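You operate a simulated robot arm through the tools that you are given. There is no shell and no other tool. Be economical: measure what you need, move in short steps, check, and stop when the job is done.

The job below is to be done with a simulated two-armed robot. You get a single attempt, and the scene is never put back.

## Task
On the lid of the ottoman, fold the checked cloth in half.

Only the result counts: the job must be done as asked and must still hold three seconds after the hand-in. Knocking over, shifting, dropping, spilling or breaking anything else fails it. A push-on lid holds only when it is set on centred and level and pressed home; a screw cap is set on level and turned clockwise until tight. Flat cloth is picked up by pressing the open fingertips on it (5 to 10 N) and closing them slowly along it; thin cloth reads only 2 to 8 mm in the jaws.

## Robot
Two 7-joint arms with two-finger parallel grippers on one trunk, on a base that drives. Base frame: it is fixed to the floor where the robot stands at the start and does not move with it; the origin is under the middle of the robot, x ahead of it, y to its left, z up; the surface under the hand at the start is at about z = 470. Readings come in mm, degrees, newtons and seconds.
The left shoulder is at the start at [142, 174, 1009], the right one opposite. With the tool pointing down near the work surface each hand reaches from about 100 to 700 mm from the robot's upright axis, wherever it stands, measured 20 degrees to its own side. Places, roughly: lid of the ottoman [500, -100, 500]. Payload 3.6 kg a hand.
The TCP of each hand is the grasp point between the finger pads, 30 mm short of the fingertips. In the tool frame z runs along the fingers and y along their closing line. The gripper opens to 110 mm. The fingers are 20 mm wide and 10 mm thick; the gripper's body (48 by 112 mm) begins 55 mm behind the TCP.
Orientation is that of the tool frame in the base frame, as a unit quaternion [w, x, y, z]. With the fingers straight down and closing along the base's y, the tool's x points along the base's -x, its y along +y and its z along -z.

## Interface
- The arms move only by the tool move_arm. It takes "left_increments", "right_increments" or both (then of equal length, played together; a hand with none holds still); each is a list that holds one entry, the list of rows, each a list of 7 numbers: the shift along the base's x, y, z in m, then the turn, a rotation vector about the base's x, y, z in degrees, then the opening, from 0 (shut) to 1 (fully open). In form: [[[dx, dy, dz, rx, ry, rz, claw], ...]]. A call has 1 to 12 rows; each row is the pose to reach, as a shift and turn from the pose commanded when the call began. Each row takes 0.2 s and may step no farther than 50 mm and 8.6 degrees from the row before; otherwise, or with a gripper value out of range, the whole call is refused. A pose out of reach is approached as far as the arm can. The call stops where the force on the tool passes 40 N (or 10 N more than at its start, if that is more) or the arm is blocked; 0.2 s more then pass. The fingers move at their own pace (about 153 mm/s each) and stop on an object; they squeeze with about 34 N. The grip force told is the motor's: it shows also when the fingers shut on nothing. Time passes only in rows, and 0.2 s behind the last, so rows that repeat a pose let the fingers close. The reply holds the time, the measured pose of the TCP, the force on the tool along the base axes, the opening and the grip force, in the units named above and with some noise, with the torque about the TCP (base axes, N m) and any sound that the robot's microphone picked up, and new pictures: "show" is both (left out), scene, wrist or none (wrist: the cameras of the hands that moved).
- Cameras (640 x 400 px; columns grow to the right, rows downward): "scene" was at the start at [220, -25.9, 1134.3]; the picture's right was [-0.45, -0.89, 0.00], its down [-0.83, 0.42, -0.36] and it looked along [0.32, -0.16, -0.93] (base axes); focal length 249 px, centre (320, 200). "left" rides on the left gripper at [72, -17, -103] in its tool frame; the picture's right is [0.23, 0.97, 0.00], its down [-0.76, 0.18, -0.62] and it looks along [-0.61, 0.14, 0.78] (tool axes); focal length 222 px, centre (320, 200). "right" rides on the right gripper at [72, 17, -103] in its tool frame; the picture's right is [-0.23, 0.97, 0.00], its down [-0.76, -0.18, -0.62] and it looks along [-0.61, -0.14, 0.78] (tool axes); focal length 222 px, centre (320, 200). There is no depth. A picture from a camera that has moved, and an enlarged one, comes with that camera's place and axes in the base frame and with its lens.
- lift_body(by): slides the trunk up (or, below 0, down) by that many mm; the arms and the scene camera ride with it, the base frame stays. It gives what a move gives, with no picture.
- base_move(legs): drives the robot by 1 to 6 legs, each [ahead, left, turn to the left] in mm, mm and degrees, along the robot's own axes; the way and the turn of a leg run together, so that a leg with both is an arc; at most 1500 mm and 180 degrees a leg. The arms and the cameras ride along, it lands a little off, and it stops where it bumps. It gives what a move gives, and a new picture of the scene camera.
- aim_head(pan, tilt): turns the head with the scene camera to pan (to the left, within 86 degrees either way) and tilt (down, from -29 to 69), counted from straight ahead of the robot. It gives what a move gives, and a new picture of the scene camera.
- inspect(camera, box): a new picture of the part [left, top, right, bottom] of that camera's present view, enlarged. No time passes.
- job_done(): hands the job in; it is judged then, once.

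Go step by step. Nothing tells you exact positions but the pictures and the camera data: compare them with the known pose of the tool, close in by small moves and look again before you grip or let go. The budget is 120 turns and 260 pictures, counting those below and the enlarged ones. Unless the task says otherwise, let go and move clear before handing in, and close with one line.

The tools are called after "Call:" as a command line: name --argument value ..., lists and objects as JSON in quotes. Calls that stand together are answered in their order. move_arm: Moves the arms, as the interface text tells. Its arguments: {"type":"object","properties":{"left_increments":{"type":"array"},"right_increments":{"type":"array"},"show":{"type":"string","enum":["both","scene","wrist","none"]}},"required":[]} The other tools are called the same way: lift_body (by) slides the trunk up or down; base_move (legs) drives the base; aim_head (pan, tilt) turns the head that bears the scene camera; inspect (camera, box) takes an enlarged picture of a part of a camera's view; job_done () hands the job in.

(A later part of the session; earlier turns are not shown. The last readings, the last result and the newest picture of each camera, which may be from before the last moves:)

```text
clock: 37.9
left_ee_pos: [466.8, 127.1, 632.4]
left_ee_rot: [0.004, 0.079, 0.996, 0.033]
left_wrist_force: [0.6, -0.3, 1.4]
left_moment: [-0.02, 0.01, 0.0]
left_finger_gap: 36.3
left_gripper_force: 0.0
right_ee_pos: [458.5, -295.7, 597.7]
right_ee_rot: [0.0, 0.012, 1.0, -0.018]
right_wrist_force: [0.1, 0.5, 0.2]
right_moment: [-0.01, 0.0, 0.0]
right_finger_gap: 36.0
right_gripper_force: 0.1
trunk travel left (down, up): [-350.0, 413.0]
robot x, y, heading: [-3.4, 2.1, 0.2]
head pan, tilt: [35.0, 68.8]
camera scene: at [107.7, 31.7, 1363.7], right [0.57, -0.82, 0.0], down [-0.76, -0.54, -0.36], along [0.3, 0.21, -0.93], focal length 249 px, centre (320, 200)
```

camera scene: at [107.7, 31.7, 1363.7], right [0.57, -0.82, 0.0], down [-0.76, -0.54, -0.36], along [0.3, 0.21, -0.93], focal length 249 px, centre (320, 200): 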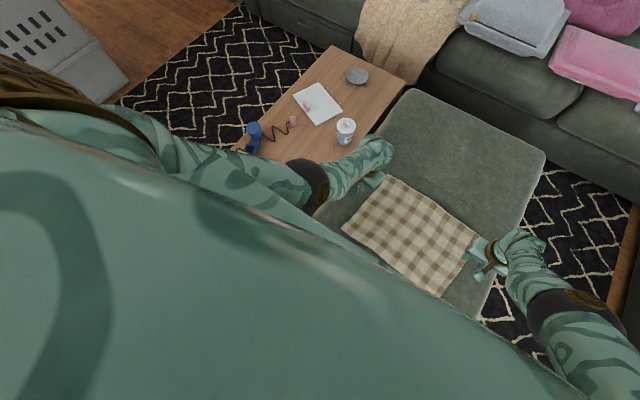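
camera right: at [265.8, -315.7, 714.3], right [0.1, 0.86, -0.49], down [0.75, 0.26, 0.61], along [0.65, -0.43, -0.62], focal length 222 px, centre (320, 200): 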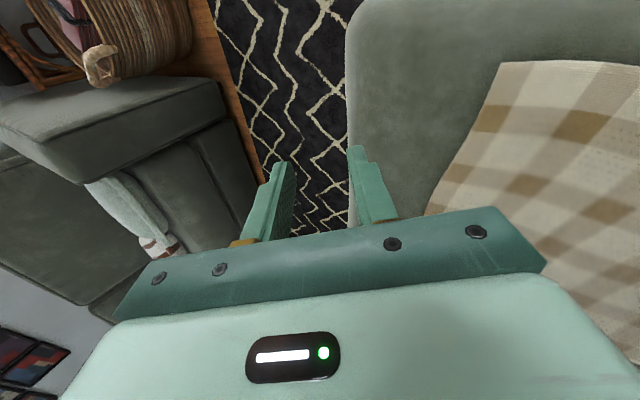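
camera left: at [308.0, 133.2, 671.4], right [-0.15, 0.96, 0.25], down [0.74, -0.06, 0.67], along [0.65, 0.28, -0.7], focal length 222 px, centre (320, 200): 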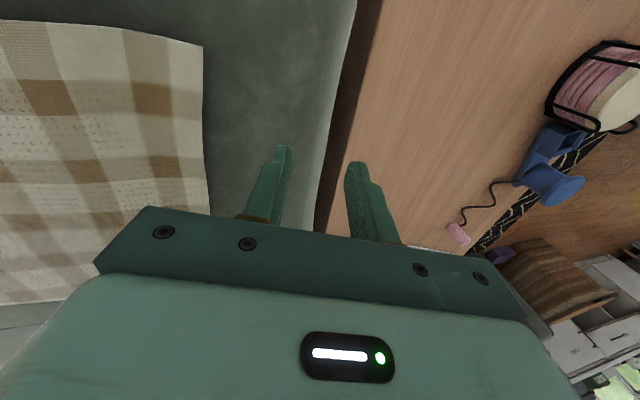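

Both arms are now elbow-out and upright. I'll move them over the near corners.

Call:
move_arm --left_increments '[[[-0.02, -0.01, -0.015, -1, 0, 1, 0.33], [-0.04, -0.02, -0.03, -2, 0, 2, 0.33], [-0.06, -0.03, -0.045, -3, 0, 3, 0.33], [-0.08, -0.04, -0.06, -3.8, 0, 4, 0.33], [-0.1, -0.05, -0.072, -3.8, 0, 4, 0.33], [-0.112, -0.055, -0.072, -3.8, 0, 4, 0.33], [-0.112, -0.055, -0.072, -3.8, 0, 4, 0.33]]]' --right_increments '[[[-0.02, 0.005, -0.005, 0.5, 0, -1, 0.33], [-0.04, 0.01, -0.01, 1, 0, -2, 0.33], [-0.06, 0.015, -0.015, 2, 0, -3, 0.33], [-0.08, 0.02, -0.02, 2, 0, -4, 0.33], [-0.1, 0.025, -0.03, 2, 0, -4, 0.33], [-0.1285, 0.031, -0.038, 2, 0, -4, 0.33], [-0.1285, 0.031, -0.038, 2, 0, -4, 0.33]]]' --show "wrist"

Call:
aim_head --pan 0 --tilt 69

```text
clock: 39.3
left_ee_pos: [474.9, 111.6, 615.9]
left_ee_rot: [0.091, 0.03, 0.995, 0.025]
left_wrist_force: [-0.6, 0.2, -0.6]
left_moment: [-0.01, 0.01, 0.0]
left_finger_gap: 36.2
left_gripper_force: 0.0
right_ee_pos: [376.4, -309.9, 578.5]
right_ee_rot: [0.028, 0.073, 0.997, -0.023]
right_wrist_force: [0.5, 0.8, 0.4]
right_moment: [0.02, -0.05, -0.01]
right_finger_gap: 36.4
right_gripper_force: 0.1
trunk travel left (down, up): [-350.0, 413.0]
robot x, y, heading: [-1.5, 0.1, -0.0]
head pan, tilt: [35.0, 68.8]
stopped in row 6 (left hand): the arm was blocked; the commanded pose is now the measured one
camera right: at [302.2, -277.7, 678.7], right [0.37, 0.93, -0.03], down [0.7, -0.25, 0.67], along [0.62, -0.27, -0.74], focal length 222 px, centre (320, 200)
camera left: at [383.7, 93.9, 703.1], right [-0.17, 0.99, 0.01], down [0.64, 0.1, 0.76], along [0.75, 0.14, -0.65], focal length 222 px, centre (320, 200)
```

right: 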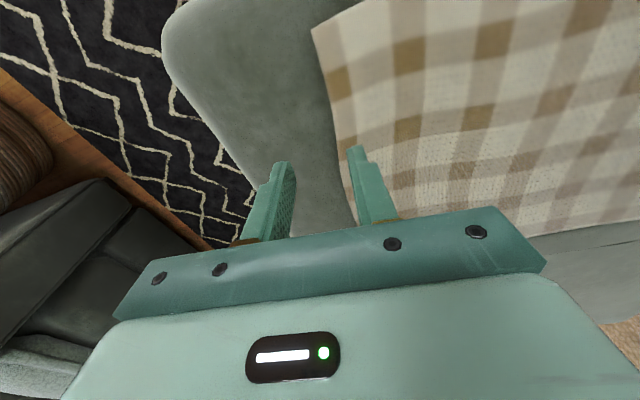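
left: 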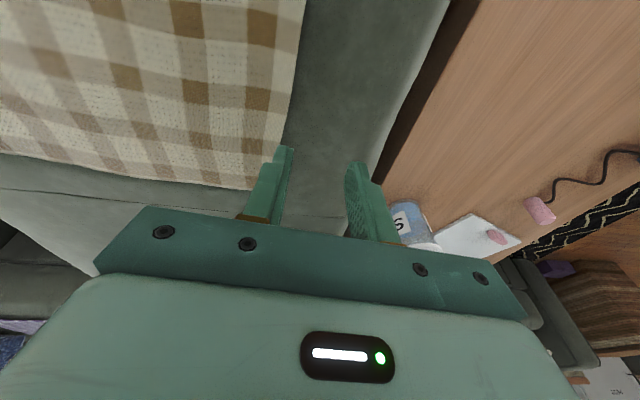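

```text
clock: 40.3
left_ee_pos: [472.9, 110.8, 614.6]
left_ee_rot: [0.09, 0.031, 0.995, 0.026]
left_wrist_force: [0.3, 0.1, 0.1]
left_moment: [0.01, 0.02, -0.02]
left_finger_gap: 36.6
left_gripper_force: 0.1
right_ee_pos: [375.0, -310.4, 578.8]
right_ee_rot: [0.026, 0.071, 0.997, -0.024]
right_wrist_force: [-0.8, -0.1, 0.3]
right_moment: [-0.04, -0.02, -0.01]
right_finger_gap: 36.3
right_gripper_force: 0.0
trunk travel left (down, up): [-350.0, 413.0]
robot x, y, heading: [-2.9, 1.4, 0.3]
head pan, tilt: [0.0, 68.8]
camera scene: at [117.8, -0.8, 1363.7], right [0.0, -1.0, 0.0], down [-0.93, 0.0, -0.36], along [0.36, 0.0, -0.93], focal length 249 px, centre (320, 200)
```

scene: 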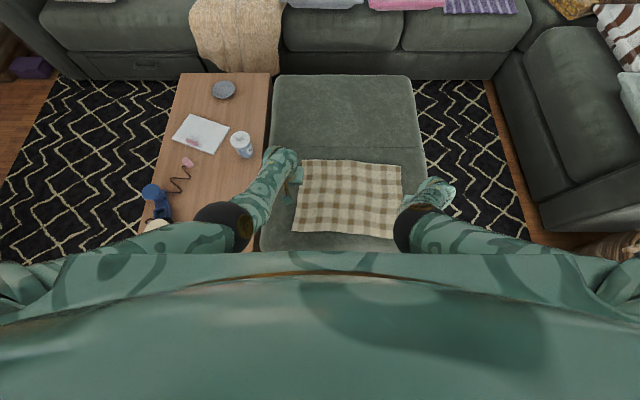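

Positions close to the body jam, while nearly extended arms work. So I'll back the base about 230 mm, work with the arms extended, and do most of the fold's forward travel by driving back in. First I'll raise and level both hands.

Call:
move_arm --left_increments '[[[0.005, 0, 0.02, 0, 2, 0, 0.33], [0.01, 0, 0.04, 0, 4, 0, 0.33], [0.015, 0, 0.06, 0, 6, 0, 0.33], [0.02, 0, 0.08, 0, 8, 0, 0.33], [0.025, 0, 0.1, -2, 10, 0, 0.33], [0.03, 0, 0.12, -3, 10.3, 0, 0.33], [0.03, 0, 0.12, -3, 10.3, 0, 0.33]]]' --right_increments '[[[0.02, 0, 0.025, 0, 1, 0, 0.33], [0.04, 0, 0.05, 0, 2, 0, 0.33], [0.06, 0, 0.075, 0, 3, 0, 0.33], [0.08, 0, 0.1, 1, 3, 0, 0.33], [0.1, 0, 0.13, 2, 3, 0, 0.33], [0.12, 0, 0.15, 3, 3, 0, 0.33], [0.12, 0, 0.15, 3, 3, 0, 0.33]]]' --show "none"

Call:
base_move --legs '[[-230, 0, 0]]'

```text
clock: 42.1
left_ee_pos: [508.8, 163.3, 731.5]
left_ee_rot: [0.001, 0.009, 0.999, 0.031]
left_wrist_force: [0.0, 0.4, -0.6]
left_moment: [-0.01, -0.01, 0.02]
left_finger_gap: 36.3
left_gripper_force: 0.0
right_ee_pos: [495.1, -304.1, 727.5]
right_ee_rot: [-0.003, 0.069, 0.998, 0.004]
right_wrist_force: [0.9, -0.2, -0.3]
right_moment: [0.0, 0.05, -0.02]
right_finger_gap: 36.1
right_gripper_force: 0.0
trunk travel left (down, up): [-350.0, 413.0]
robot x, y, heading: [1.4, 1.5, -0.0]
head pan, tilt: [0.0, 68.8]
stopped in row 7 (left hand): the arm was blocked; the commanded pose is now the measured one
```

```text
clock: 43.8
left_ee_pos: [278.5, 165.2, 730.0]
left_ee_rot: [0.002, 0.009, 0.999, 0.031]
left_wrist_force: [0.5, -0.7, -0.9]
left_moment: [0.01, 0.0, 0.0]
left_finger_gap: 36.5
left_gripper_force: 0.0
right_ee_pos: [265.5, -303.0, 729.0]
right_ee_rot: [-0.003, 0.068, 0.998, 0.004]
right_wrist_force: [-0.2, 0.2, 0.4]
right_moment: [-0.02, 0.02, -0.01]
right_finger_gap: 36.4
right_gripper_force: 0.1
trunk travel left (down, up): [-350.0, 413.0]
robot x, y, heading: [-231.9, 0.6, 0.2]
head pan, tilt: [0.0, 68.8]
camera scene: at [-112.1, -0.7, 1363.8], right [0.0, -1.0, 0.0], down [-0.93, 0.0, -0.36], along [0.36, 0.0, -0.93], focal length 249 px, centre (320, 200)
```

scene: 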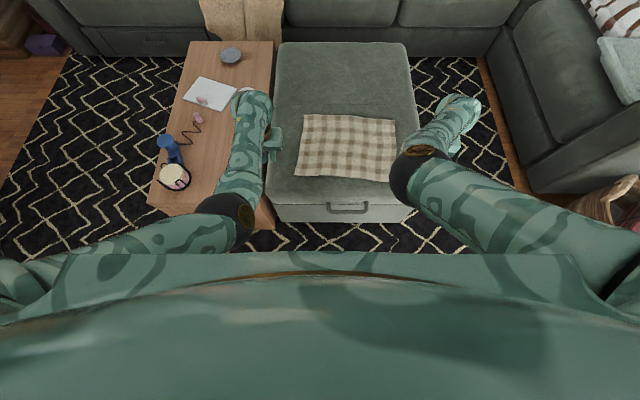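

Now I can see the whole cloth, with the ottoman's front handle at its near side. I'll extend both hands forward a bit and then lower the trunk.

Call:
move_arm --left_increments '[[[0.015, 0, 0, 0, 0, 0, 0.33], [0.03, 0, 0, 0, 0, 0, 0.33], [0.045, 0, 0, 0, 0, 0, 0.33], [0.05, 0, 0, 0, 0, 0, 0.33]]]' --right_increments '[[[0.015, 0, 0, 0, 0, 0, 0.33], [0.03, 0, 0, 0, 0, 0, 0.33], [0.045, 0, 0, 0, 0, 0, 0.33], [0.05, 0, 0, 0, 0, 0, 0.33]]]' --show "none"

Call:
lift_body --by -130

Call:
inspect --camera "scene" --box '[220, 60, 480, 230]'

```text
clock: 44.8
left_ee_pos: [328.5, 165.1, 730.1]
left_ee_rot: [0.0, 0.009, 0.999, 0.032]
left_wrist_force: [-0.1, 0.4, 0.2]
left_moment: [0.02, -0.01, 0.0]
left_finger_gap: 36.1
left_gripper_force: 0.1
right_ee_pos: [315.4, -303.1, 728.8]
right_ee_rot: [-0.003, 0.067, 0.998, 0.003]
right_wrist_force: [-0.9, -0.3, 0.5]
right_moment: [0.01, 0.0, 0.0]
right_finger_gap: 36.3
right_gripper_force: 0.0
trunk travel left (down, up): [-350.0, 413.0]
robot x, y, heading: [-230.6, -0.3, 0.1]
head pan, tilt: [0.0, 68.8]
```

```text
clock: 46.4
left_ee_pos: [329.0, 164.6, 599.6]
left_ee_rot: [0.002, 0.009, 0.999, 0.032]
left_wrist_force: [0.3, 0.3, 0.6]
left_moment: [0.01, 0.02, 0.01]
left_finger_gap: 36.3
left_gripper_force: 0.1
right_ee_pos: [315.1, -303.1, 599.0]
right_ee_rot: [-0.003, 0.068, 0.998, 0.003]
right_wrist_force: [0.1, 0.5, 0.7]
right_moment: [-0.01, -0.01, 0.02]
right_finger_gap: 36.2
right_gripper_force: 0.1
trunk travel left (down, up): [-220.0, 543.0]
robot x, y, heading: [-227.7, 3.5, 0.2]
head pan, tilt: [0.0, 68.8]
```

```text
2.35 times, centred on (350, 145) of scene
camera zoom: at [-54.7, -0.6, 1230.6], right [0.0, -1.0, 0.0], down [-0.93, 0.0, -0.36], along [0.36, 0.0, -0.93], focal length 585 px, centre (249, 329)
```

zoom: 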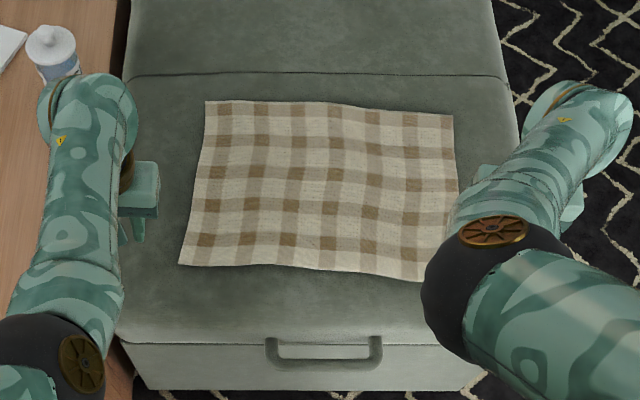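

The trunk lowered without trouble. Cloth corners: near-left [335,100], near-right about [305,-304], far-left [632,71], far-right [606,-332]. I'll move above the near corners.

Call:
move_arm --left_increments '[[[0.004, -0.02, -0.01, -1, 0, -1, 0.33], [0.008, -0.04, -0.02, -2, 0, -2, 0.33], [0.012, -0.06, -0.03, -3, 0, -3, 0.33], [0.016, -0.08, -0.04, -3.7, 0, -3.5, 0.33], [0.019, -0.095, -0.05, -3.7, 0, -3.5, 0.33], [0.019, -0.095, -0.05, -3.7, 0, -3.5, 0.33]]]' --right_increments '[[[0.002, 0.006, -0.01, 0, 0, 1, 0.33], [0.003, 0.012, -0.02, 0, 0, 2, 0.33], [0.004, 0.018, -0.03, 0, 0, 3, 0.33], [0.005, 0.024, -0.04, 0, 0, 3, 0.33], [0.006, 0.028, -0.05, 0, 0, 3, 0.33], [0.006, 0.028, -0.05, 0, 0, 3, 0.33]]]'

```text
clock: 47.8
left_ee_pos: [335.3, 90.5, 558.7]
left_ee_rot: [0.003, 0.039, 0.999, 0.0]
left_wrist_force: [0.0, 0.3, 0.2]
left_moment: [0.01, -0.02, 0.0]
left_finger_gap: 36.4
left_gripper_force: 0.1
left hand out of reach, approached as far as the arm can: row 4, 5, 6
right_ee_pos: [321.6, -276.0, 547.7]
right_ee_rot: [-0.004, 0.041, 0.999, 0.004]
right_wrist_force: [0.0, -0.1, -0.2]
right_moment: [-0.03, 0.02, 0.02]
right_finger_gap: 36.0
right_gripper_force: 0.1
trunk travel left (down, up): [-220.0, 543.0]
robot x, y, heading: [-228.8, 0.4, 0.2]
head pan, tilt: [0.0, 68.8]
camera scene: at [-54.2, -0.5, 1230.4], right [0.0, -1.0, 0.0], down [-0.93, 0.0, -0.36], along [0.36, 0.0, -0.93], focal length 249 px, centre (320, 200)
camera right: at [252.0, -252.6, 652.2], right [0.31, 0.95, 0.01], down [0.75, -0.25, 0.62], along [0.59, -0.19, -0.79], focal length 222 px, centre (320, 200)
camera left: at [261.5, 80.2, 661.3], right [-0.15, 0.99, 0.0], down [0.77, 0.12, 0.63], along [0.62, 0.09, -0.78], focal length 222 px, centre (320, 200)
```

scene: 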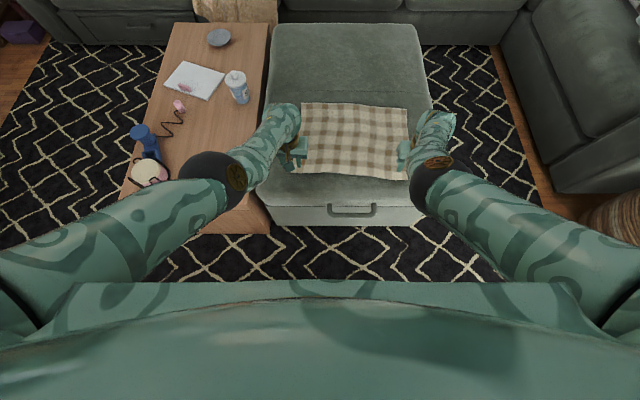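
right: 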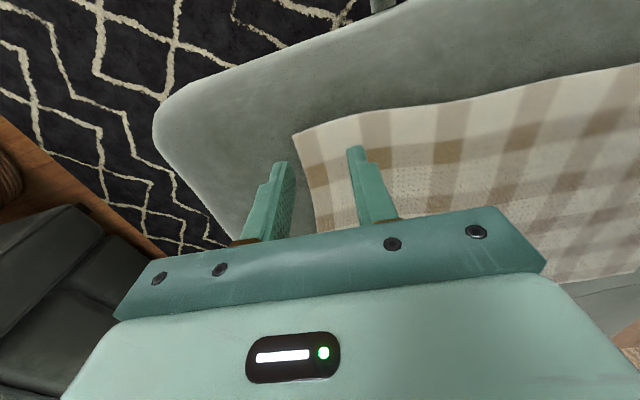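
left: 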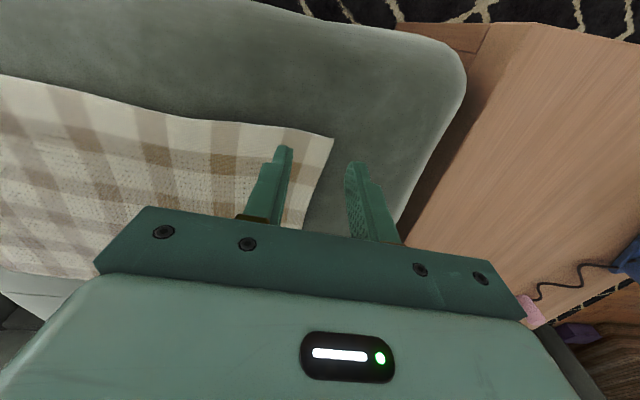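

Left is short on reach at this trunk height. I'll raise the hands a little, lower the trunk another 60 mm, then re-approach.

Call:
move_arm --left_increments '[[[0, 0, 0.02, 0, 0, 0, 0.33], [0, 0, 0.04, 0, 0, 0, 0.33], [0, 0, 0.06, 0, 0, 0, 0.33]]]' --right_increments '[[[0, 0, 0.02, 0, 0, 0, 0.33], [0, 0, 0.04, 0, 0, 0, 0.33], [0, 0, 0.06, 0, 0, 0, 0.33]]]' --show "none"

Call:
lift_body --by -60

```text
clock: 48.6
left_ee_pos: [334.7, 90.5, 619.1]
left_ee_rot: [0.002, 0.039, 0.999, -0.001]
left_wrist_force: [-0.5, -0.7, 0.1]
left_moment: [0.01, 0.01, 0.03]
left_finger_gap: 36.5
left_gripper_force: 0.1
right_ee_pos: [321.6, -275.4, 608.0]
right_ee_rot: [-0.003, 0.042, 0.999, 0.004]
right_wrist_force: [-0.3, 0.2, -0.2]
right_moment: [0.02, -0.01, 0.0]
right_finger_gap: 36.0
right_gripper_force: 0.0
trunk travel left (down, up): [-220.0, 543.0]
robot x, y, heading: [-231.7, -1.0, -0.1]
head pan, tilt: [0.0, 68.8]
```

```text
clock: 49.6
left_ee_pos: [341.8, 94.8, 563.0]
left_ee_rot: [0.009, 0.037, 0.999, 0.003]
left_wrist_force: [-0.3, -0.9, 0.1]
left_moment: [0.01, -0.03, 0.01]
left_finger_gap: 36.4
left_gripper_force: 0.1
right_ee_pos: [320.9, -275.4, 548.4]
right_ee_rot: [-0.003, 0.041, 0.999, 0.003]
right_wrist_force: [0.1, -0.3, -0.8]
right_moment: [0.01, -0.01, 0.0]
right_finger_gap: 35.9
right_gripper_force: 0.1
trunk travel left (down, up): [-160.0, 603.0]
robot x, y, heading: [-228.7, -2.4, 0.3]
head pan, tilt: [0.0, 68.8]
```

Call:
move_arm --left_increments '[[[0.003, -0.01, -0.01, 0, 0, 0, 0.33], [0.005, -0.02, -0.02, 0, 0.5, 0, 0.33], [0.007, -0.025, -0.035, 0, 1, 0, 0.33], [0.007, -0.025, -0.043, 0, 1, 0, 0.33], [0.007, -0.025, -0.043, 0, 1, 0, 0.33]]]' --right_increments '[[[0.001, 0.002, -0.008, 0, 0, 0, 0.33], [0.002, 0.004, -0.016, 0, 0, 0, 0.33], [0.004, 0.006, -0.024, 0, 0, 0, 0.33], [0.004, 0.007, -0.028, 0, 0, 0, 0.33], [0.004, 0.007, -0.028, 0, 0, 0, 0.33]]]'

```text
clock: 50.8
left_ee_pos: [342.3, 65.2, 516.1]
left_ee_rot: [-0.007, 0.039, 0.999, -0.002]
left_wrist_force: [-0.4, -0.3, -0.8]
left_moment: [-0.01, -0.01, 0.01]
left_finger_gap: 36.3
left_gripper_force: 0.1
right_ee_pos: [325.8, -268.4, 519.6]
right_ee_rot: [-0.003, 0.042, 0.999, 0.003]
right_wrist_force: [0.6, 0.1, -0.7]
right_moment: [0.03, -0.02, 0.03]
right_finger_gap: 36.2
right_gripper_force: 0.1
trunk travel left (down, up): [-160.0, 603.0]
robot x, y, heading: [-227.7, 1.7, 0.3]
head pan, tilt: [0.0, 68.8]
camera scene: at [-21.1, -0.5, 1167.5], right [0.0, -1.0, 0.0], down [-0.93, 0.0, -0.36], along [0.36, 0.0, -0.93], focal length 249 px, centre (320, 200)
camera right: at [256.4, -245.5, 624.3], right [0.31, 0.95, 0.01], down [0.75, -0.25, 0.62], along [0.59, -0.19, -0.79], focal length 222 px, centre (320, 200)
camera left: at [270.1, 54.2, 619.9], right [-0.15, 0.99, 0.0], down [0.78, 0.12, 0.61], along [0.61, 0.09, -0.79], focal length 222 px, centre (320, 200)
```

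scene: 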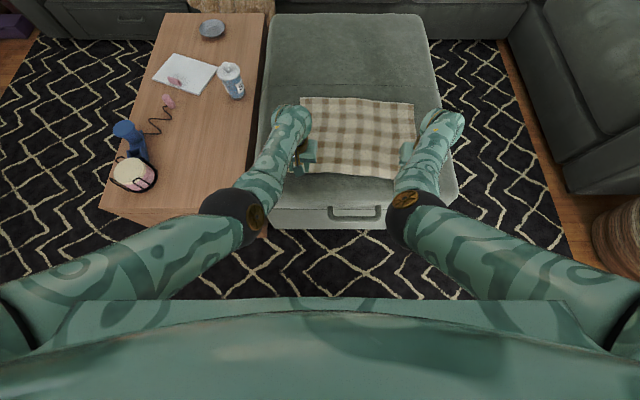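
right: 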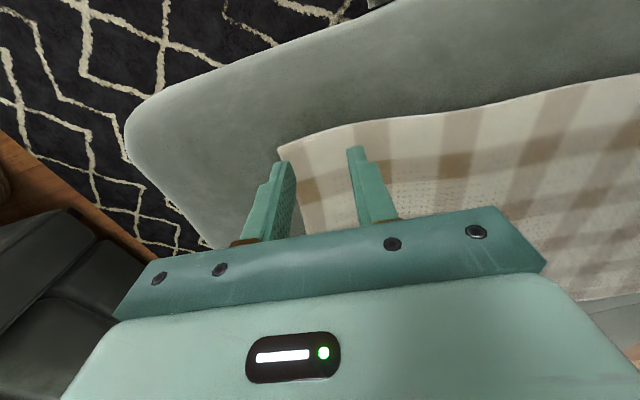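
left: 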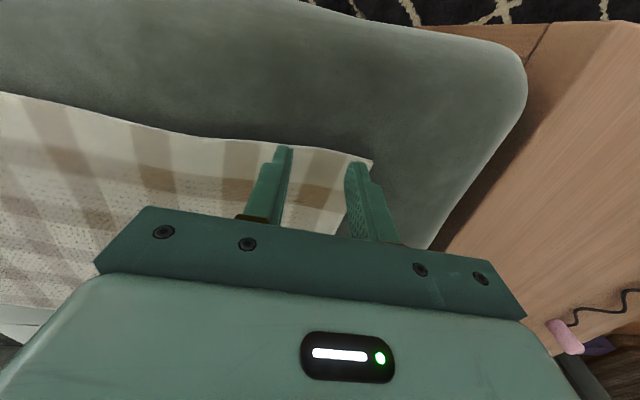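

Corner estimates are now left [338,101] and right [313,-293]. I'll make a small correction, then descend close to contact.

Call:
move_arm --left_increments '[[[0.004, 0, 0, 0, 1, 0, 0.33], [0.008, 0, -0.004, 0, 1, 0, 0.33], [0.008, 0, -0.008, 0, 1, 0, 0.33], [0.008, 0, -0.008, 0, 1, 0, 0.33]]]' --right_increments '[[[0.002, 0.004, 0, 0, 0, 0, 0.33], [0.003, 0.008, -0.006, 0, 0, 0, 0.33], [0.003, 0.008, -0.012, 0, 0, 0, 0.33], [0.003, 0.008, -0.012, 0, 0, 0, 0.33]]]' --show "none"

Call:
move_arm --left_increments '[[[0, 0, -0.003, 0, 0, 0, 0.33], [0, 0, -0.003, 0, 0, 0, 0.33]]]' --right_increments '[[[0, 0, -0.003, 0, 0, 0, 0.33], [0, 0, -0.003, 0, 0, 0, 0.33]]]' --show "none"

```text
clock: 51.8
left_ee_pos: [350.6, 64.4, 508.1]
left_ee_rot: [-0.016, 0.04, 0.999, -0.001]
left_wrist_force: [0.9, -0.5, -0.2]
left_moment: [0.01, -0.01, 0.01]
left_finger_gap: 36.3
left_gripper_force: 0.1
right_ee_pos: [329.1, -259.6, 506.8]
right_ee_rot: [-0.003, 0.042, 0.999, 0.003]
right_wrist_force: [-0.1, 1.0, -0.7]
right_moment: [0.01, -0.02, -0.01]
right_finger_gap: 36.2
right_gripper_force: 0.0
trunk travel left (down, up): [-160.0, 603.0]
robot x, y, heading: [-226.9, 0.0, 0.2]
head pan, tilt: [0.0, 68.8]
```

```text
clock: 52.4
left_ee_pos: [351.0, 64.7, 506.4]
left_ee_rot: [-0.015, 0.039, 0.999, -0.003]
left_wrist_force: [-0.2, -0.2, 1.2]
left_moment: [0.0, -0.01, 0.01]
left_finger_gap: 36.4
left_gripper_force: 0.1
right_ee_pos: [328.8, -260.7, 504.6]
right_ee_rot: [-0.001, 0.042, 0.999, 0.004]
right_wrist_force: [0.7, 0.2, 2.8]
right_moment: [-0.02, -0.04, 0.0]
right_finger_gap: 36.2
right_gripper_force: 0.1
trunk travel left (down, up): [-160.0, 603.0]
robot x, y, heading: [-227.6, -0.2, 0.1]
head pan, tilt: [0.0, 68.8]
```

Contact is just beginning at about z=505. I'll press a little more.

Call:
move_arm --left_increments '[[[0, 0, -0.002, 0, -1, 0, 0.33], [0, 0, -0.004, 0, -1.5, 0, 0.33], [0, 0, -0.004, 0, -1.5, 0, 0.33]]]' --right_increments '[[[0, 0, -0.001, 0, 0, 0, 0.33], [0, 0, -0.002, 0, 0, 0, 0.33], [0, 0, -0.002, 0, 0, 0, 0.33]]]' --show "wrist"

```text
clock: 53.2
left_ee_pos: [349.8, 65.5, 503.2]
left_ee_rot: [0.0, 0.039, 0.999, -0.001]
left_wrist_force: [-5.2, 1.4, 19.2]
left_moment: [0.04, 0.18, -0.02]
left_finger_gap: 36.5
left_gripper_force: 0.0
right_ee_pos: [327.8, -259.8, 503.5]
right_ee_rot: [-0.002, 0.042, 0.999, 0.004]
right_wrist_force: [3.7, -0.3, 5.1]
right_moment: [-0.03, -0.09, 0.02]
right_finger_gap: 36.2
right_gripper_force: 0.1
trunk travel left (down, up): [-160.0, 603.0]
robot x, y, heading: [-228.9, -1.1, 0.1]
head pan, tilt: [0.0, 68.8]
camera right: at [258.2, -237.2, 609.2], right [0.31, 0.95, 0.01], down [0.75, -0.25, 0.62], along [0.59, -0.19, -0.79], focal length 222 px, centre (320, 200)
camera left: at [276.4, 54.2, 606.5], right [-0.15, 0.99, 0.0], down [0.77, 0.12, 0.62], along [0.62, 0.09, -0.78], focal length 222 px, centre (320, 200)
```

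right: 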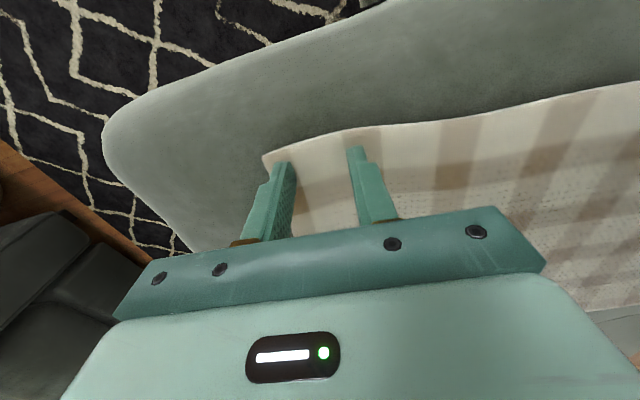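
left: 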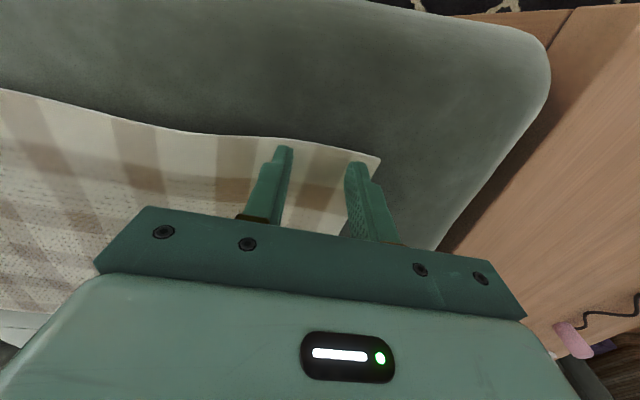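

Both hands are well placed, left pressing 19 N and right 5 N. I'll balance these, then close both slowly.

Call:
move_arm --left_increments '[[[0, 0, 0.002, 0, 0, 0, 0.33], [0, 0, 0.002, 0, 0, 0, 0.33]]]' --right_increments '[[[0, 0, -0.001, 0, 0, 0, 0.33], [0, 0, -0.001, 0, 0, 0, 0.33]]]' --show "none"

```text
clock: 53.8
left_ee_pos: [349.9, 64.6, 504.0]
left_ee_rot: [-0.001, 0.039, 0.999, -0.002]
left_wrist_force: [2.3, -3.1, 5.3]
left_moment: [-0.09, 0.0, 0.0]
left_finger_gap: 36.1
left_gripper_force: 0.1
right_ee_pos: [329.1, -261.5, 504.2]
right_ee_rot: [-0.001, 0.043, 0.999, 0.004]
right_wrist_force: [-4.2, -0.3, 21.4]
right_moment: [-0.08, 0.02, 0.09]
right_finger_gap: 36.1
right_gripper_force: 0.0
trunk travel left (down, up): [-160.0, 603.0]
robot x, y, heading: [-225.9, -1.8, 0.1]
head pan, tilt: [0.0, 68.8]
```

Call:
move_arm --left_increments '[[[0, 0, 0, 0, 0, 0, 0.33], [0, 0, 0, 0, 0, 0, 0.29], [0, 0, 0, 0, 0, 0, 0.25], [0, 0, 0, 0, 0, 0, 0.21], [0, 0, 0, 0, 0, 0, 0.17], [0, 0, 0, 0, 0, 0, 0.13], [0, 0, 0, 0, 0, 0, 0.1], [0, 0, 0, 0, 0, 0, 0.07], [0, 0, 0, 0, 0, 0, 0.04], [0, 0, 0, 0, 0, 0, 0], [0, 0, 0, 0, 0, 0, 0]]]' --right_increments '[[[0, 0, 0.001, 0, 0, 0, 0.33], [0, 0, 0.001, 0, 0, 0, 0.29], [0, 0, 0.001, 0, 0, 0, 0.25], [0, 0, 0.001, 0, 0, 0, 0.21], [0, 0, 0.001, 0, 0, 0, 0.17], [0, 0, 0.001, 0, 0, 0, 0.13], [0, 0, 0.001, 0, 0, 0, 0.1], [0, 0, 0.001, 0, 0, 0, 0.07], [0, 0, 0.001, 0, 0, 0, 0.04], [0, 0, 0.001, 0, 0, 0, 0], [0, 0, 0.001, 0, 0, 0, 0]]]' --show "wrist"

```text
clock: 56.2
left_ee_pos: [349.6, 66.2, 503.0]
left_ee_rot: [-0.001, 0.04, 0.999, -0.002]
left_wrist_force: [0.1, -0.2, 5.9]
left_moment: [0.01, -0.01, -0.04]
left_finger_gap: 0.1
left_gripper_force: 34.5
right_ee_pos: [329.0, -259.1, 502.5]
right_ee_rot: [-0.002, 0.041, 0.999, 0.004]
right_wrist_force: [0.1, -0.7, 14.1]
right_moment: [-0.01, -0.04, 0.0]
right_finger_gap: 0.0
right_gripper_force: 33.9
trunk travel left (down, up): [-160.0, 603.0]
robot x, y, heading: [-226.7, -2.5, -0.1]
head pan, tilt: [0.0, 68.8]
camera right: at [258.7, -236.8, 608.3], right [0.31, 0.95, 0.01], down [0.75, -0.25, 0.62], along [0.59, -0.19, -0.79], focal length 222 px, centre (320, 200)
camera left: at [276.8, 54.7, 607.2], right [-0.15, 0.99, 0.0], down [0.78, 0.12, 0.62], along [0.61, 0.09, -0.78], focal length 222 px, centre (320, 200)
```

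right: 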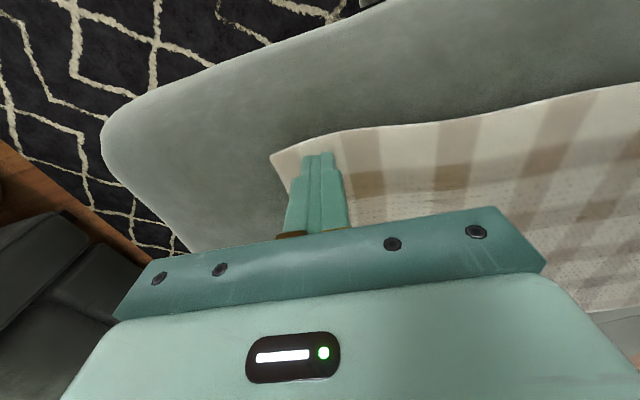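
left: 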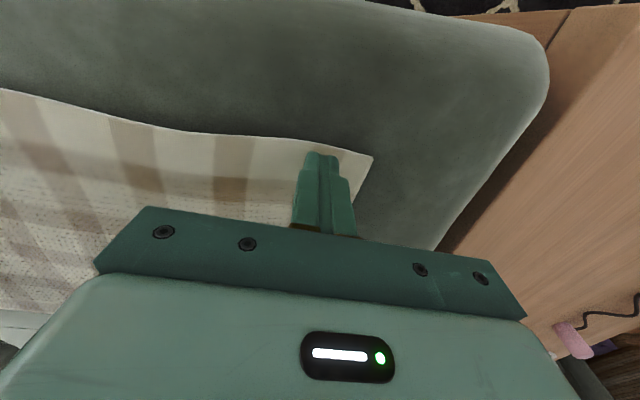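

The fingers slid over the cloth without catching it. I'll lift slightly, reopen, press again, and then close more slowly with the force inside 5–10 N.

Call:
move_arm --left_increments '[[[0, 0, 0.006, 0, 0, 0, 0], [0, 0, 0.006, 0, 0, 0, 0.28], [0, 0, 0.006, 0, 0, 0, 0.28], [0, 0, 0.003, 0, 0, 0, 0.28], [0, 0, 0, 0, 0, 0, 0.28], [0, 0, -0.0005, 0, 0, 0, 0.28], [0, 0, -0.0005, 0, 0, 0, 0.28]]]' --right_increments '[[[0, 0, 0.006, 0, 0, 0, 0], [0, 0, 0.006, 0, 0, 0, 0.28], [0, 0, 0.006, 0, 0, 0, 0.28], [0, 0, 0.003, 0, 0, 0, 0.28], [0, 0, 0.001, 0, 0, 0, 0.28], [0, 0, 0.001, 0, 0, 0, 0.28], [0, 0, 0.001, 0, 0, 0, 0.28]]]' --show "none"

```text
clock: 57.8
left_ee_pos: [349.7, 65.4, 502.8]
left_ee_rot: [-0.002, 0.04, 0.999, -0.001]
left_wrist_force: [-2.1, -0.1, 8.4]
left_moment: [-0.04, 0.07, -0.01]
left_finger_gap: 30.9
left_gripper_force: 0.0
right_ee_pos: [330.6, -258.7, 504.4]
right_ee_rot: [-0.002, 0.042, 0.999, 0.004]
right_wrist_force: [-0.5, 0.1, 3.6]
right_moment: [0.01, 0.04, 0.0]
right_finger_gap: 31.1
right_gripper_force: 0.2
trunk travel left (down, up): [-160.0, 603.0]
robot x, y, heading: [-233.4, -1.0, 0.2]
head pan, tilt: [0.0, 68.8]
```

Call:
move_arm --left_increments '[[[0, 0, 0, 0, 0, 0, 0.265], [0, 0, 0, 0, 0, 0, 0.25], [0, 0, 0, 0, 0, 0, 0.235], [0, 0, 0, 0, 0, 0, 0.22], [0, 0, 0, 0, 0, 0, 0.205], [0, 0, 0, 0, 0, 0, 0.19], [0, 0, 0, 0, 0, 0, 0.175], [0, 0, 0, 0, 0, 0, 0.16]]]' --right_increments '[[[0, 0, -0.0006, 0, 0, 0, 0.265], [0, 0, -0.0006, 0, 0, 0, 0.25], [0, 0, -0.0006, 0, 0, 0, 0.235], [0, 0, -0.0006, 0, 0, 0, 0.22], [0, 0, -0.0006, 0, 0, 0, 0.205], [0, 0, -0.0006, 0, 0, 0, 0.19], [0, 0, -0.0006, 0, 0, 0, 0.175], [0, 0, -0.0006, 0, 0, 0, 0.16]]]' --show "wrist"

```text
clock: 59.6
left_ee_pos: [348.6, 64.6, 503.1]
left_ee_rot: [-0.002, 0.039, 0.999, 0.0]
left_wrist_force: [0.4, 0.0, 10.3]
left_moment: [-0.03, -0.05, -0.03]
left_finger_gap: 16.2
left_gripper_force: 0.0
right_ee_pos: [328.2, -259.6, 504.0]
right_ee_rot: [-0.002, 0.042, 0.999, 0.004]
right_wrist_force: [1.6, 2.0, 7.6]
right_moment: [0.0, -0.05, -0.01]
right_finger_gap: 18.5
right_gripper_force: 0.8
trunk travel left (down, up): [-160.0, 603.0]
robot x, y, heading: [-232.9, 2.4, -0.1]
head pan, tilt: [0.0, 68.8]
camera right: at [258.9, -236.5, 608.8], right [0.31, 0.95, 0.01], down [0.75, -0.25, 0.62], along [0.59, -0.19, -0.79], focal length 222 px, centre (320, 200)
camera left: at [276.2, 54.3, 606.9], right [-0.15, 0.99, 0.0], down [0.78, 0.12, 0.62], along [0.61, 0.09, -0.78], focal length 222 px, centre (320, 200)
```

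right: 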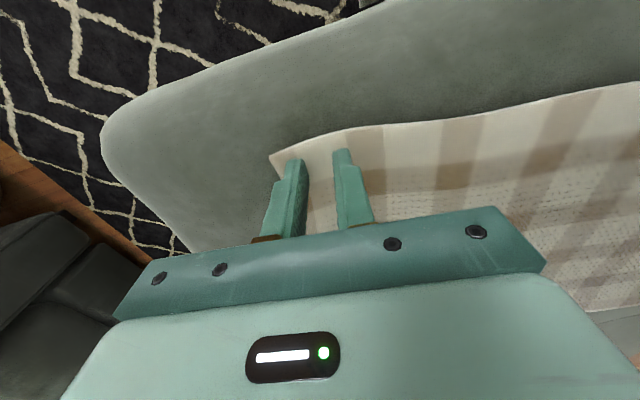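
left: 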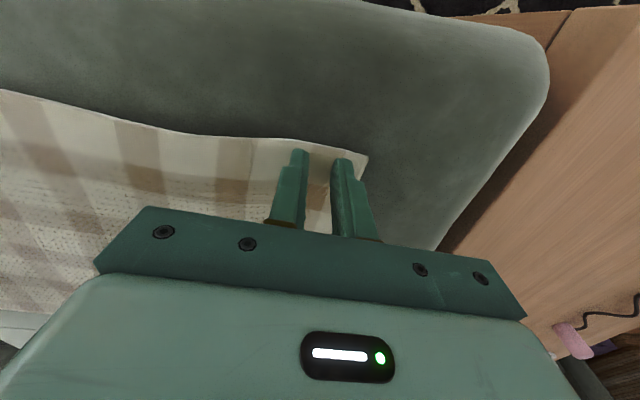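

Call:
move_arm --left_increments '[[[0, 0, 0, 0, 0, 0, 0.145], [0, 0, 0, 0, 0, 0, 0.13], [0, 0, 0, 0, 0, 0, 0.115], [0, 0, 0, 0, 0, 0, 0.1], [0, 0, 0, 0, 0, 0, 0.085], [0, 0, 0, 0, 0, 0, 0.07], [0, 0, 0, 0, 0, 0, 0.055], [0, 0, 0, 0, 0, 0, 0.04], [0, 0, 0, 0, 0, 0, 0.025], [0, 0, 0, 0, 0, 0, 0.01], [0, 0, 0, 0, 0, 0, 0], [0, 0, 0, 0, 0, 0, 0]]]' --right_increments '[[[0, 0, 0, 0, 0, 0, 0.145], [0, 0, 0, 0, 0, 0, 0.13], [0, 0, 0, 0, 0, 0, 0.115], [0, 0, 0, 0, 0, 0, 0.1], [0, 0, 0, 0, 0, 0, 0.085], [0, 0, 0, 0, 0, 0, 0.07], [0, 0, 0, 0, 0, 0, 0.055], [0, 0, 0, 0, 0, 0, 0.04], [0, 0, 0, 0, 0, 0, 0.025], [0, 0, 0, 0, 0, 0, 0.01], [0, 0, 0, 0, 0, 0, 0], [0, 0, 0, 0, 0, 0, 0]]]' --show "wrist"

```text
clock: 62.2
left_ee_pos: [349.7, 65.3, 503.0]
left_ee_rot: [-0.002, 0.039, 0.999, -0.002]
left_wrist_force: [-0.6, -1.4, 9.2]
left_moment: [-0.04, -0.04, 0.0]
left_finger_gap: 0.2
left_gripper_force: 34.1
right_ee_pos: [330.0, -259.9, 503.8]
right_ee_rot: [-0.003, 0.042, 0.999, 0.004]
right_wrist_force: [-0.3, 0.6, 7.6]
right_moment: [0.02, -0.02, 0.01]
right_finger_gap: 0.1
right_gripper_force: 33.6
trunk travel left (down, up): [-160.0, 603.0]
robot x, y, heading: [-223.5, 0.4, 0.2]
head pan, tilt: [0.0, 68.8]
camera right: at [258.7, -236.6, 608.8], right [0.31, 0.95, 0.01], down [0.75, -0.25, 0.62], along [0.59, -0.19, -0.79], focal length 222 px, centre (320, 200)
camera left: at [276.1, 54.1, 606.9], right [-0.15, 0.99, 0.0], down [0.78, 0.12, 0.62], along [0.61, 0.09, -0.78], focal length 222 px, centre (320, 200)
```

right: 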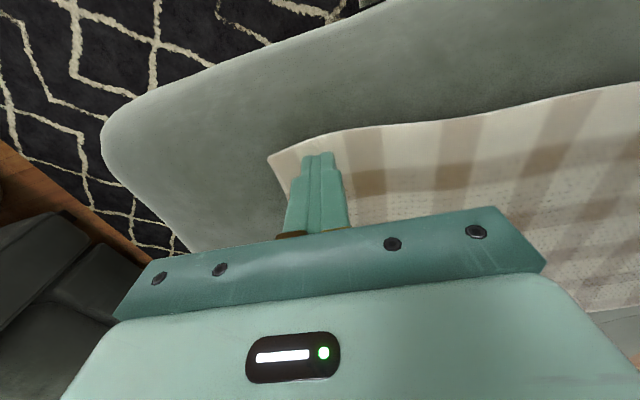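
left: 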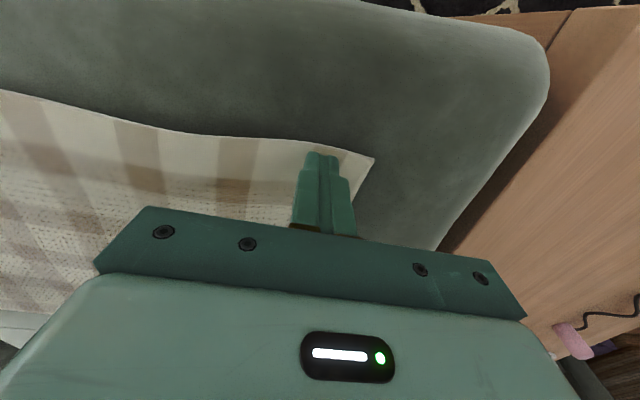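

Still not caught: the cloth rippled and then slipped out. I'll reopen wider so more cloth gathers between the fingers, centring further in, and press slightly more.

Call:
move_arm --left_increments '[[[0, 0, 0.01, 0, 0, 0, 0.0], [0, -0.014, 0.01, 0, 0, 0, 0.6], [0, -0.014, 0.01, 0, 0, 0, 0.6], [0, -0.014, 0.01, 0, 0, 0, 0.6], [0, -0.014, 0.004, 0, 0, 0, 0.6], [0, -0.014, 0, 0, 0, 0, 0.6], [0, -0.014, -0.0005, 0, 0, 0, 0.6], [0, -0.014, -0.0005, 0, 0, 0, 0.6]]]' --right_increments '[[[0, 0, 0.01, 0, 0, 0, 0.0], [0, 0.014, 0.01, 0, 0, 0, 0.6], [0, 0.014, 0.01, 0, 0, 0, 0.6], [0, 0.014, 0.01, 0, 0, 0, 0.6], [0, 0.014, 0.004, 0, 0, 0, 0.6], [0, 0.014, -0.0005, 0, 0, 0, 0.6], [0, 0.014, -0.001, 0, 0, 0, 0.6], [0, 0.014, -0.001, 0, 0, 0, 0.6]]]' --show "wrist"

```text
clock: 64.0
left_ee_pos: [349.3, 51.3, 502.8]
left_ee_rot: [0.0, 0.039, 0.999, -0.002]
left_wrist_force: [-1.5, -3.8, 15.4]
left_moment: [-0.02, 0.03, -0.08]
left_finger_gap: 66.0
left_gripper_force: 0.1
right_ee_pos: [328.7, -246.6, 502.1]
right_ee_rot: [-0.002, 0.041, 0.999, 0.005]
right_wrist_force: [0.3, 3.3, 5.2]
right_moment: [0.05, 0.0, -0.01]
right_finger_gap: 65.6
right_gripper_force: 0.1
trunk travel left (down, up): [-160.0, 603.0]
robot x, y, heading: [-227.9, -2.0, 0.1]
head pan, tilt: [0.0, 68.8]
camera right: at [258.3, -223.2, 608.8], right [0.31, 0.95, 0.01], down [0.75, -0.25, 0.62], along [0.59, -0.18, -0.79], focal length 222 px, centre (320, 200)
camera left: at [276.4, 40.0, 606.4], right [-0.15, 0.99, 0.0], down [0.77, 0.12, 0.62], along [0.62, 0.09, -0.78], focal length 222 px, centre (320, 200)
```

right: 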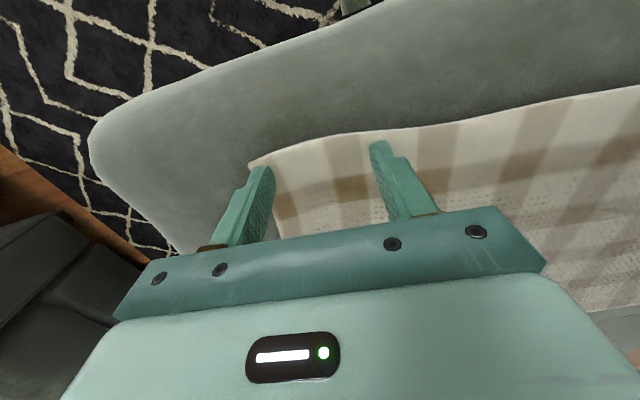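
left: 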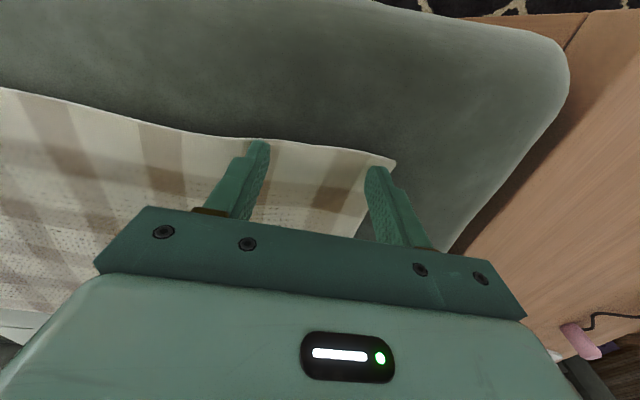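

The fingertips sit right on the near hem. I'll shift 8 mm inward in x and then close slowly.

Call:
move_arm --left_increments '[[[0, -0.002, 0.006, 0, 0, 0, 0.6], [0.008, -0.002, 0.006, 0, 0, 0, 0.6], [0.008, -0.002, 0.0, 0, 0, 0, 0.6], [0.008, -0.002, -0.0003, 0, 0, 0, 0.6], [0.008, -0.002, -0.0003, 0, 0, 0, 0.6]]]' --right_increments '[[[0, 0.002, 0.006, 0, 0, 0, 0.6], [0.008, 0.002, 0.006, 0, 0, 0, 0.6], [0.008, 0.002, 0.0, 0, 0, 0, 0.6], [0.008, 0.002, -0.0003, 0, 0, 0, 0.6], [0.008, 0.002, -0.0003, 0, 0, 0, 0.6]]]' --show "none"

Call:
move_arm --left_increments '[[[0, 0, 0, 0, 0, 0, 0.57], [0, 0, 0, 0, 0, 0, 0.54], [0, 0, 0, 0, 0, 0, 0.51], [0, 0, 0, 0, 0, 0, 0.48], [0, 0, 0, 0, 0, 0, 0.45], [0, 0, 0, 0, 0, 0, 0.42], [0, 0, 0, 0, 0, 0, 0.39], [0, 0, 0, 0, 0, 0, 0.36], [0, 0, 0, 0, 0, 0, 0.33], [0, 0, 0, 0, 0, 0, 0.3]]]' --right_increments '[[[0, 0, 0, 0, 0, 0, 0.57], [0, 0, 0, 0, 0, 0, 0.54], [0, 0, 0, 0, 0, 0, 0.51], [0, 0, 0, 0, 0, 0, 0.48], [0, 0, 0, 0, 0, 0, 0.45], [0, 0, 0, 0, 0, 0, 0.42], [0, 0, 0, 0, 0, 0, 0.39], [0, 0, 0, 0, 0, 0, 0.36], [0, 0, 0, 0, 0, 0, 0.33], [0, 0, 0, 0, 0, 0, 0.3]]]' --show "wrist"

```text
clock: 65.2
left_ee_pos: [352.3, 53.9, 505.9]
left_ee_rot: [-0.001, 0.039, 0.999, -0.003]
left_wrist_force: [0.2, -0.4, 0.0]
left_moment: [-0.01, 0.0, 0.01]
left_finger_gap: 65.8
left_gripper_force: 0.0
left hand out of reach, approached as far as the arm can: row 2, 3, 4, 5
right_ee_pos: [335.9, -243.2, 501.5]
right_ee_rot: [-0.002, 0.042, 0.999, 0.003]
right_wrist_force: [-2.7, 1.4, 20.1]
right_moment: [-0.17, 0.05, -0.03]
right_finger_gap: 65.9
right_gripper_force: 0.0
trunk travel left (down, up): [-160.0, 603.0]
robot x, y, heading: [-229.0, 0.1, 0.2]
head pan, tilt: [0.0, 68.8]
```

```text
clock: 67.4
left_ee_pos: [349.8, 52.9, 505.2]
left_ee_rot: [-0.001, 0.039, 0.999, -0.001]
left_wrist_force: [0.5, 0.8, 0.4]
left_moment: [0.02, 0.02, 0.04]
left_finger_gap: 33.1
left_gripper_force: 0.0
right_ee_pos: [336.8, -244.1, 504.2]
right_ee_rot: [-0.001, 0.041, 0.999, 0.004]
right_wrist_force: [3.6, -2.6, 26.0]
right_moment: [-0.14, -0.19, 0.0]
right_finger_gap: 33.2
right_gripper_force: 0.0
trunk travel left (down, up): [-160.0, 603.0]
robot x, y, heading: [-228.0, 0.2, 0.1]
head pan, tilt: [0.0, 68.8]
camera right: at [266.3, -220.8, 607.8], right [0.31, 0.95, 0.01], down [0.75, -0.25, 0.62], along [0.59, -0.19, -0.79], focal length 222 px, centre (320, 200)
camera left: at [278.5, 43.0, 609.2], right [-0.15, 0.99, 0.0], down [0.77, 0.12, 0.62], along [0.61, 0.09, -0.78], focal length 222 px, centre (320, 200)
```

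right: 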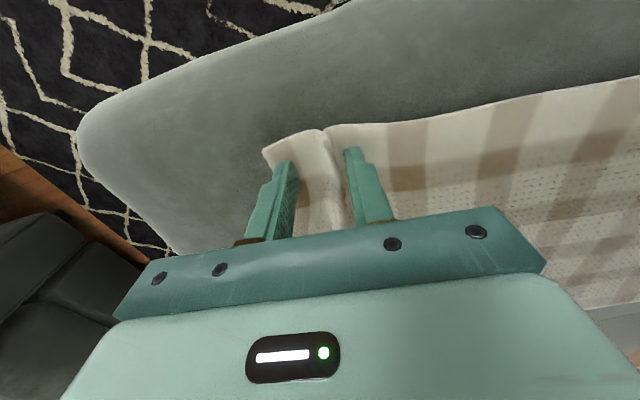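
left: 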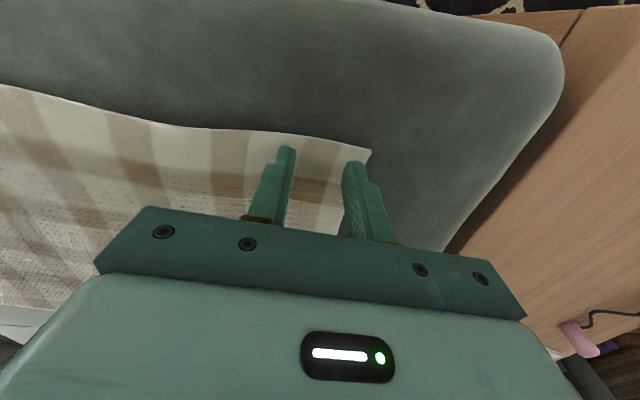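

The right hand has gathered a clear ridge, at about 20 N. The left had run out of reach and wasn't pressing. I'll finish closing the right.

Call:
move_arm --right_increments '[[[0, 0, 0, 0, 0, 0, 0.27], [0, 0, 0, 0, 0, 0, 0.24], [0, 0, 0, 0, 0, 0, 0.21], [0, 0, 0, 0, 0, 0, 0.18], [0, 0, 0, 0, 0, 0, 0.15], [0, 0, 0, 0, 0, 0, 0.12], [0, 0, 0, 0, 0, 0, 0.09], [0, 0, 0, 0, 0, 0, 0.06], [0, 0, 0, 0, 0, 0, 0.03], [0, 0, 0, 0, 0, 0, 0], [0, 0, 0, 0, 0, 0, 0], [0, 0, 0, 0, 0, 0, 0]]]' --show "wrist"

```text
clock: 70.0
left_ee_pos: [351.3, 54.4, 505.6]
left_ee_rot: [-0.001, 0.039, 0.999, -0.002]
left_wrist_force: [0.3, -0.5, 0.3]
left_moment: [-0.03, 0.02, 0.03]
left_finger_gap: 33.0
left_gripper_force: 0.1
right_ee_pos: [336.5, -242.3, 502.9]
right_ee_rot: [-0.002, 0.041, 0.999, 0.004]
right_wrist_force: [0.7, 15.0, 28.2]
right_moment: [0.27, -0.2, 0.03]
right_finger_gap: 8.2
right_gripper_force: 33.6
trunk travel left (down, up): [-160.0, 603.0]
robot x, y, heading: [-226.9, 1.0, 0.3]
head pan, tilt: [0.0, 68.8]
camera right: at [266.1, -219.3, 607.9], right [0.31, 0.95, 0.01], down [0.75, -0.25, 0.62], along [0.59, -0.19, -0.79], focal length 222 px, centre (320, 200)
```

right: 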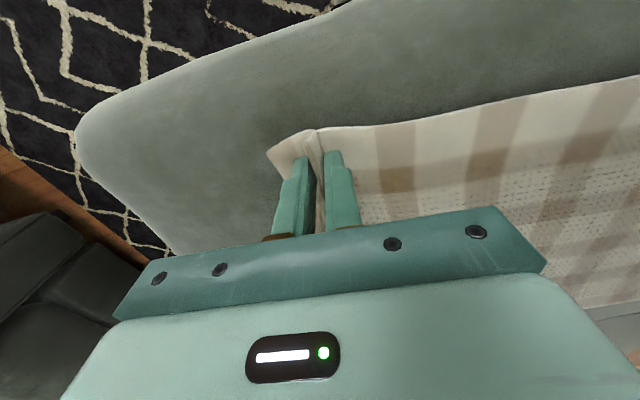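

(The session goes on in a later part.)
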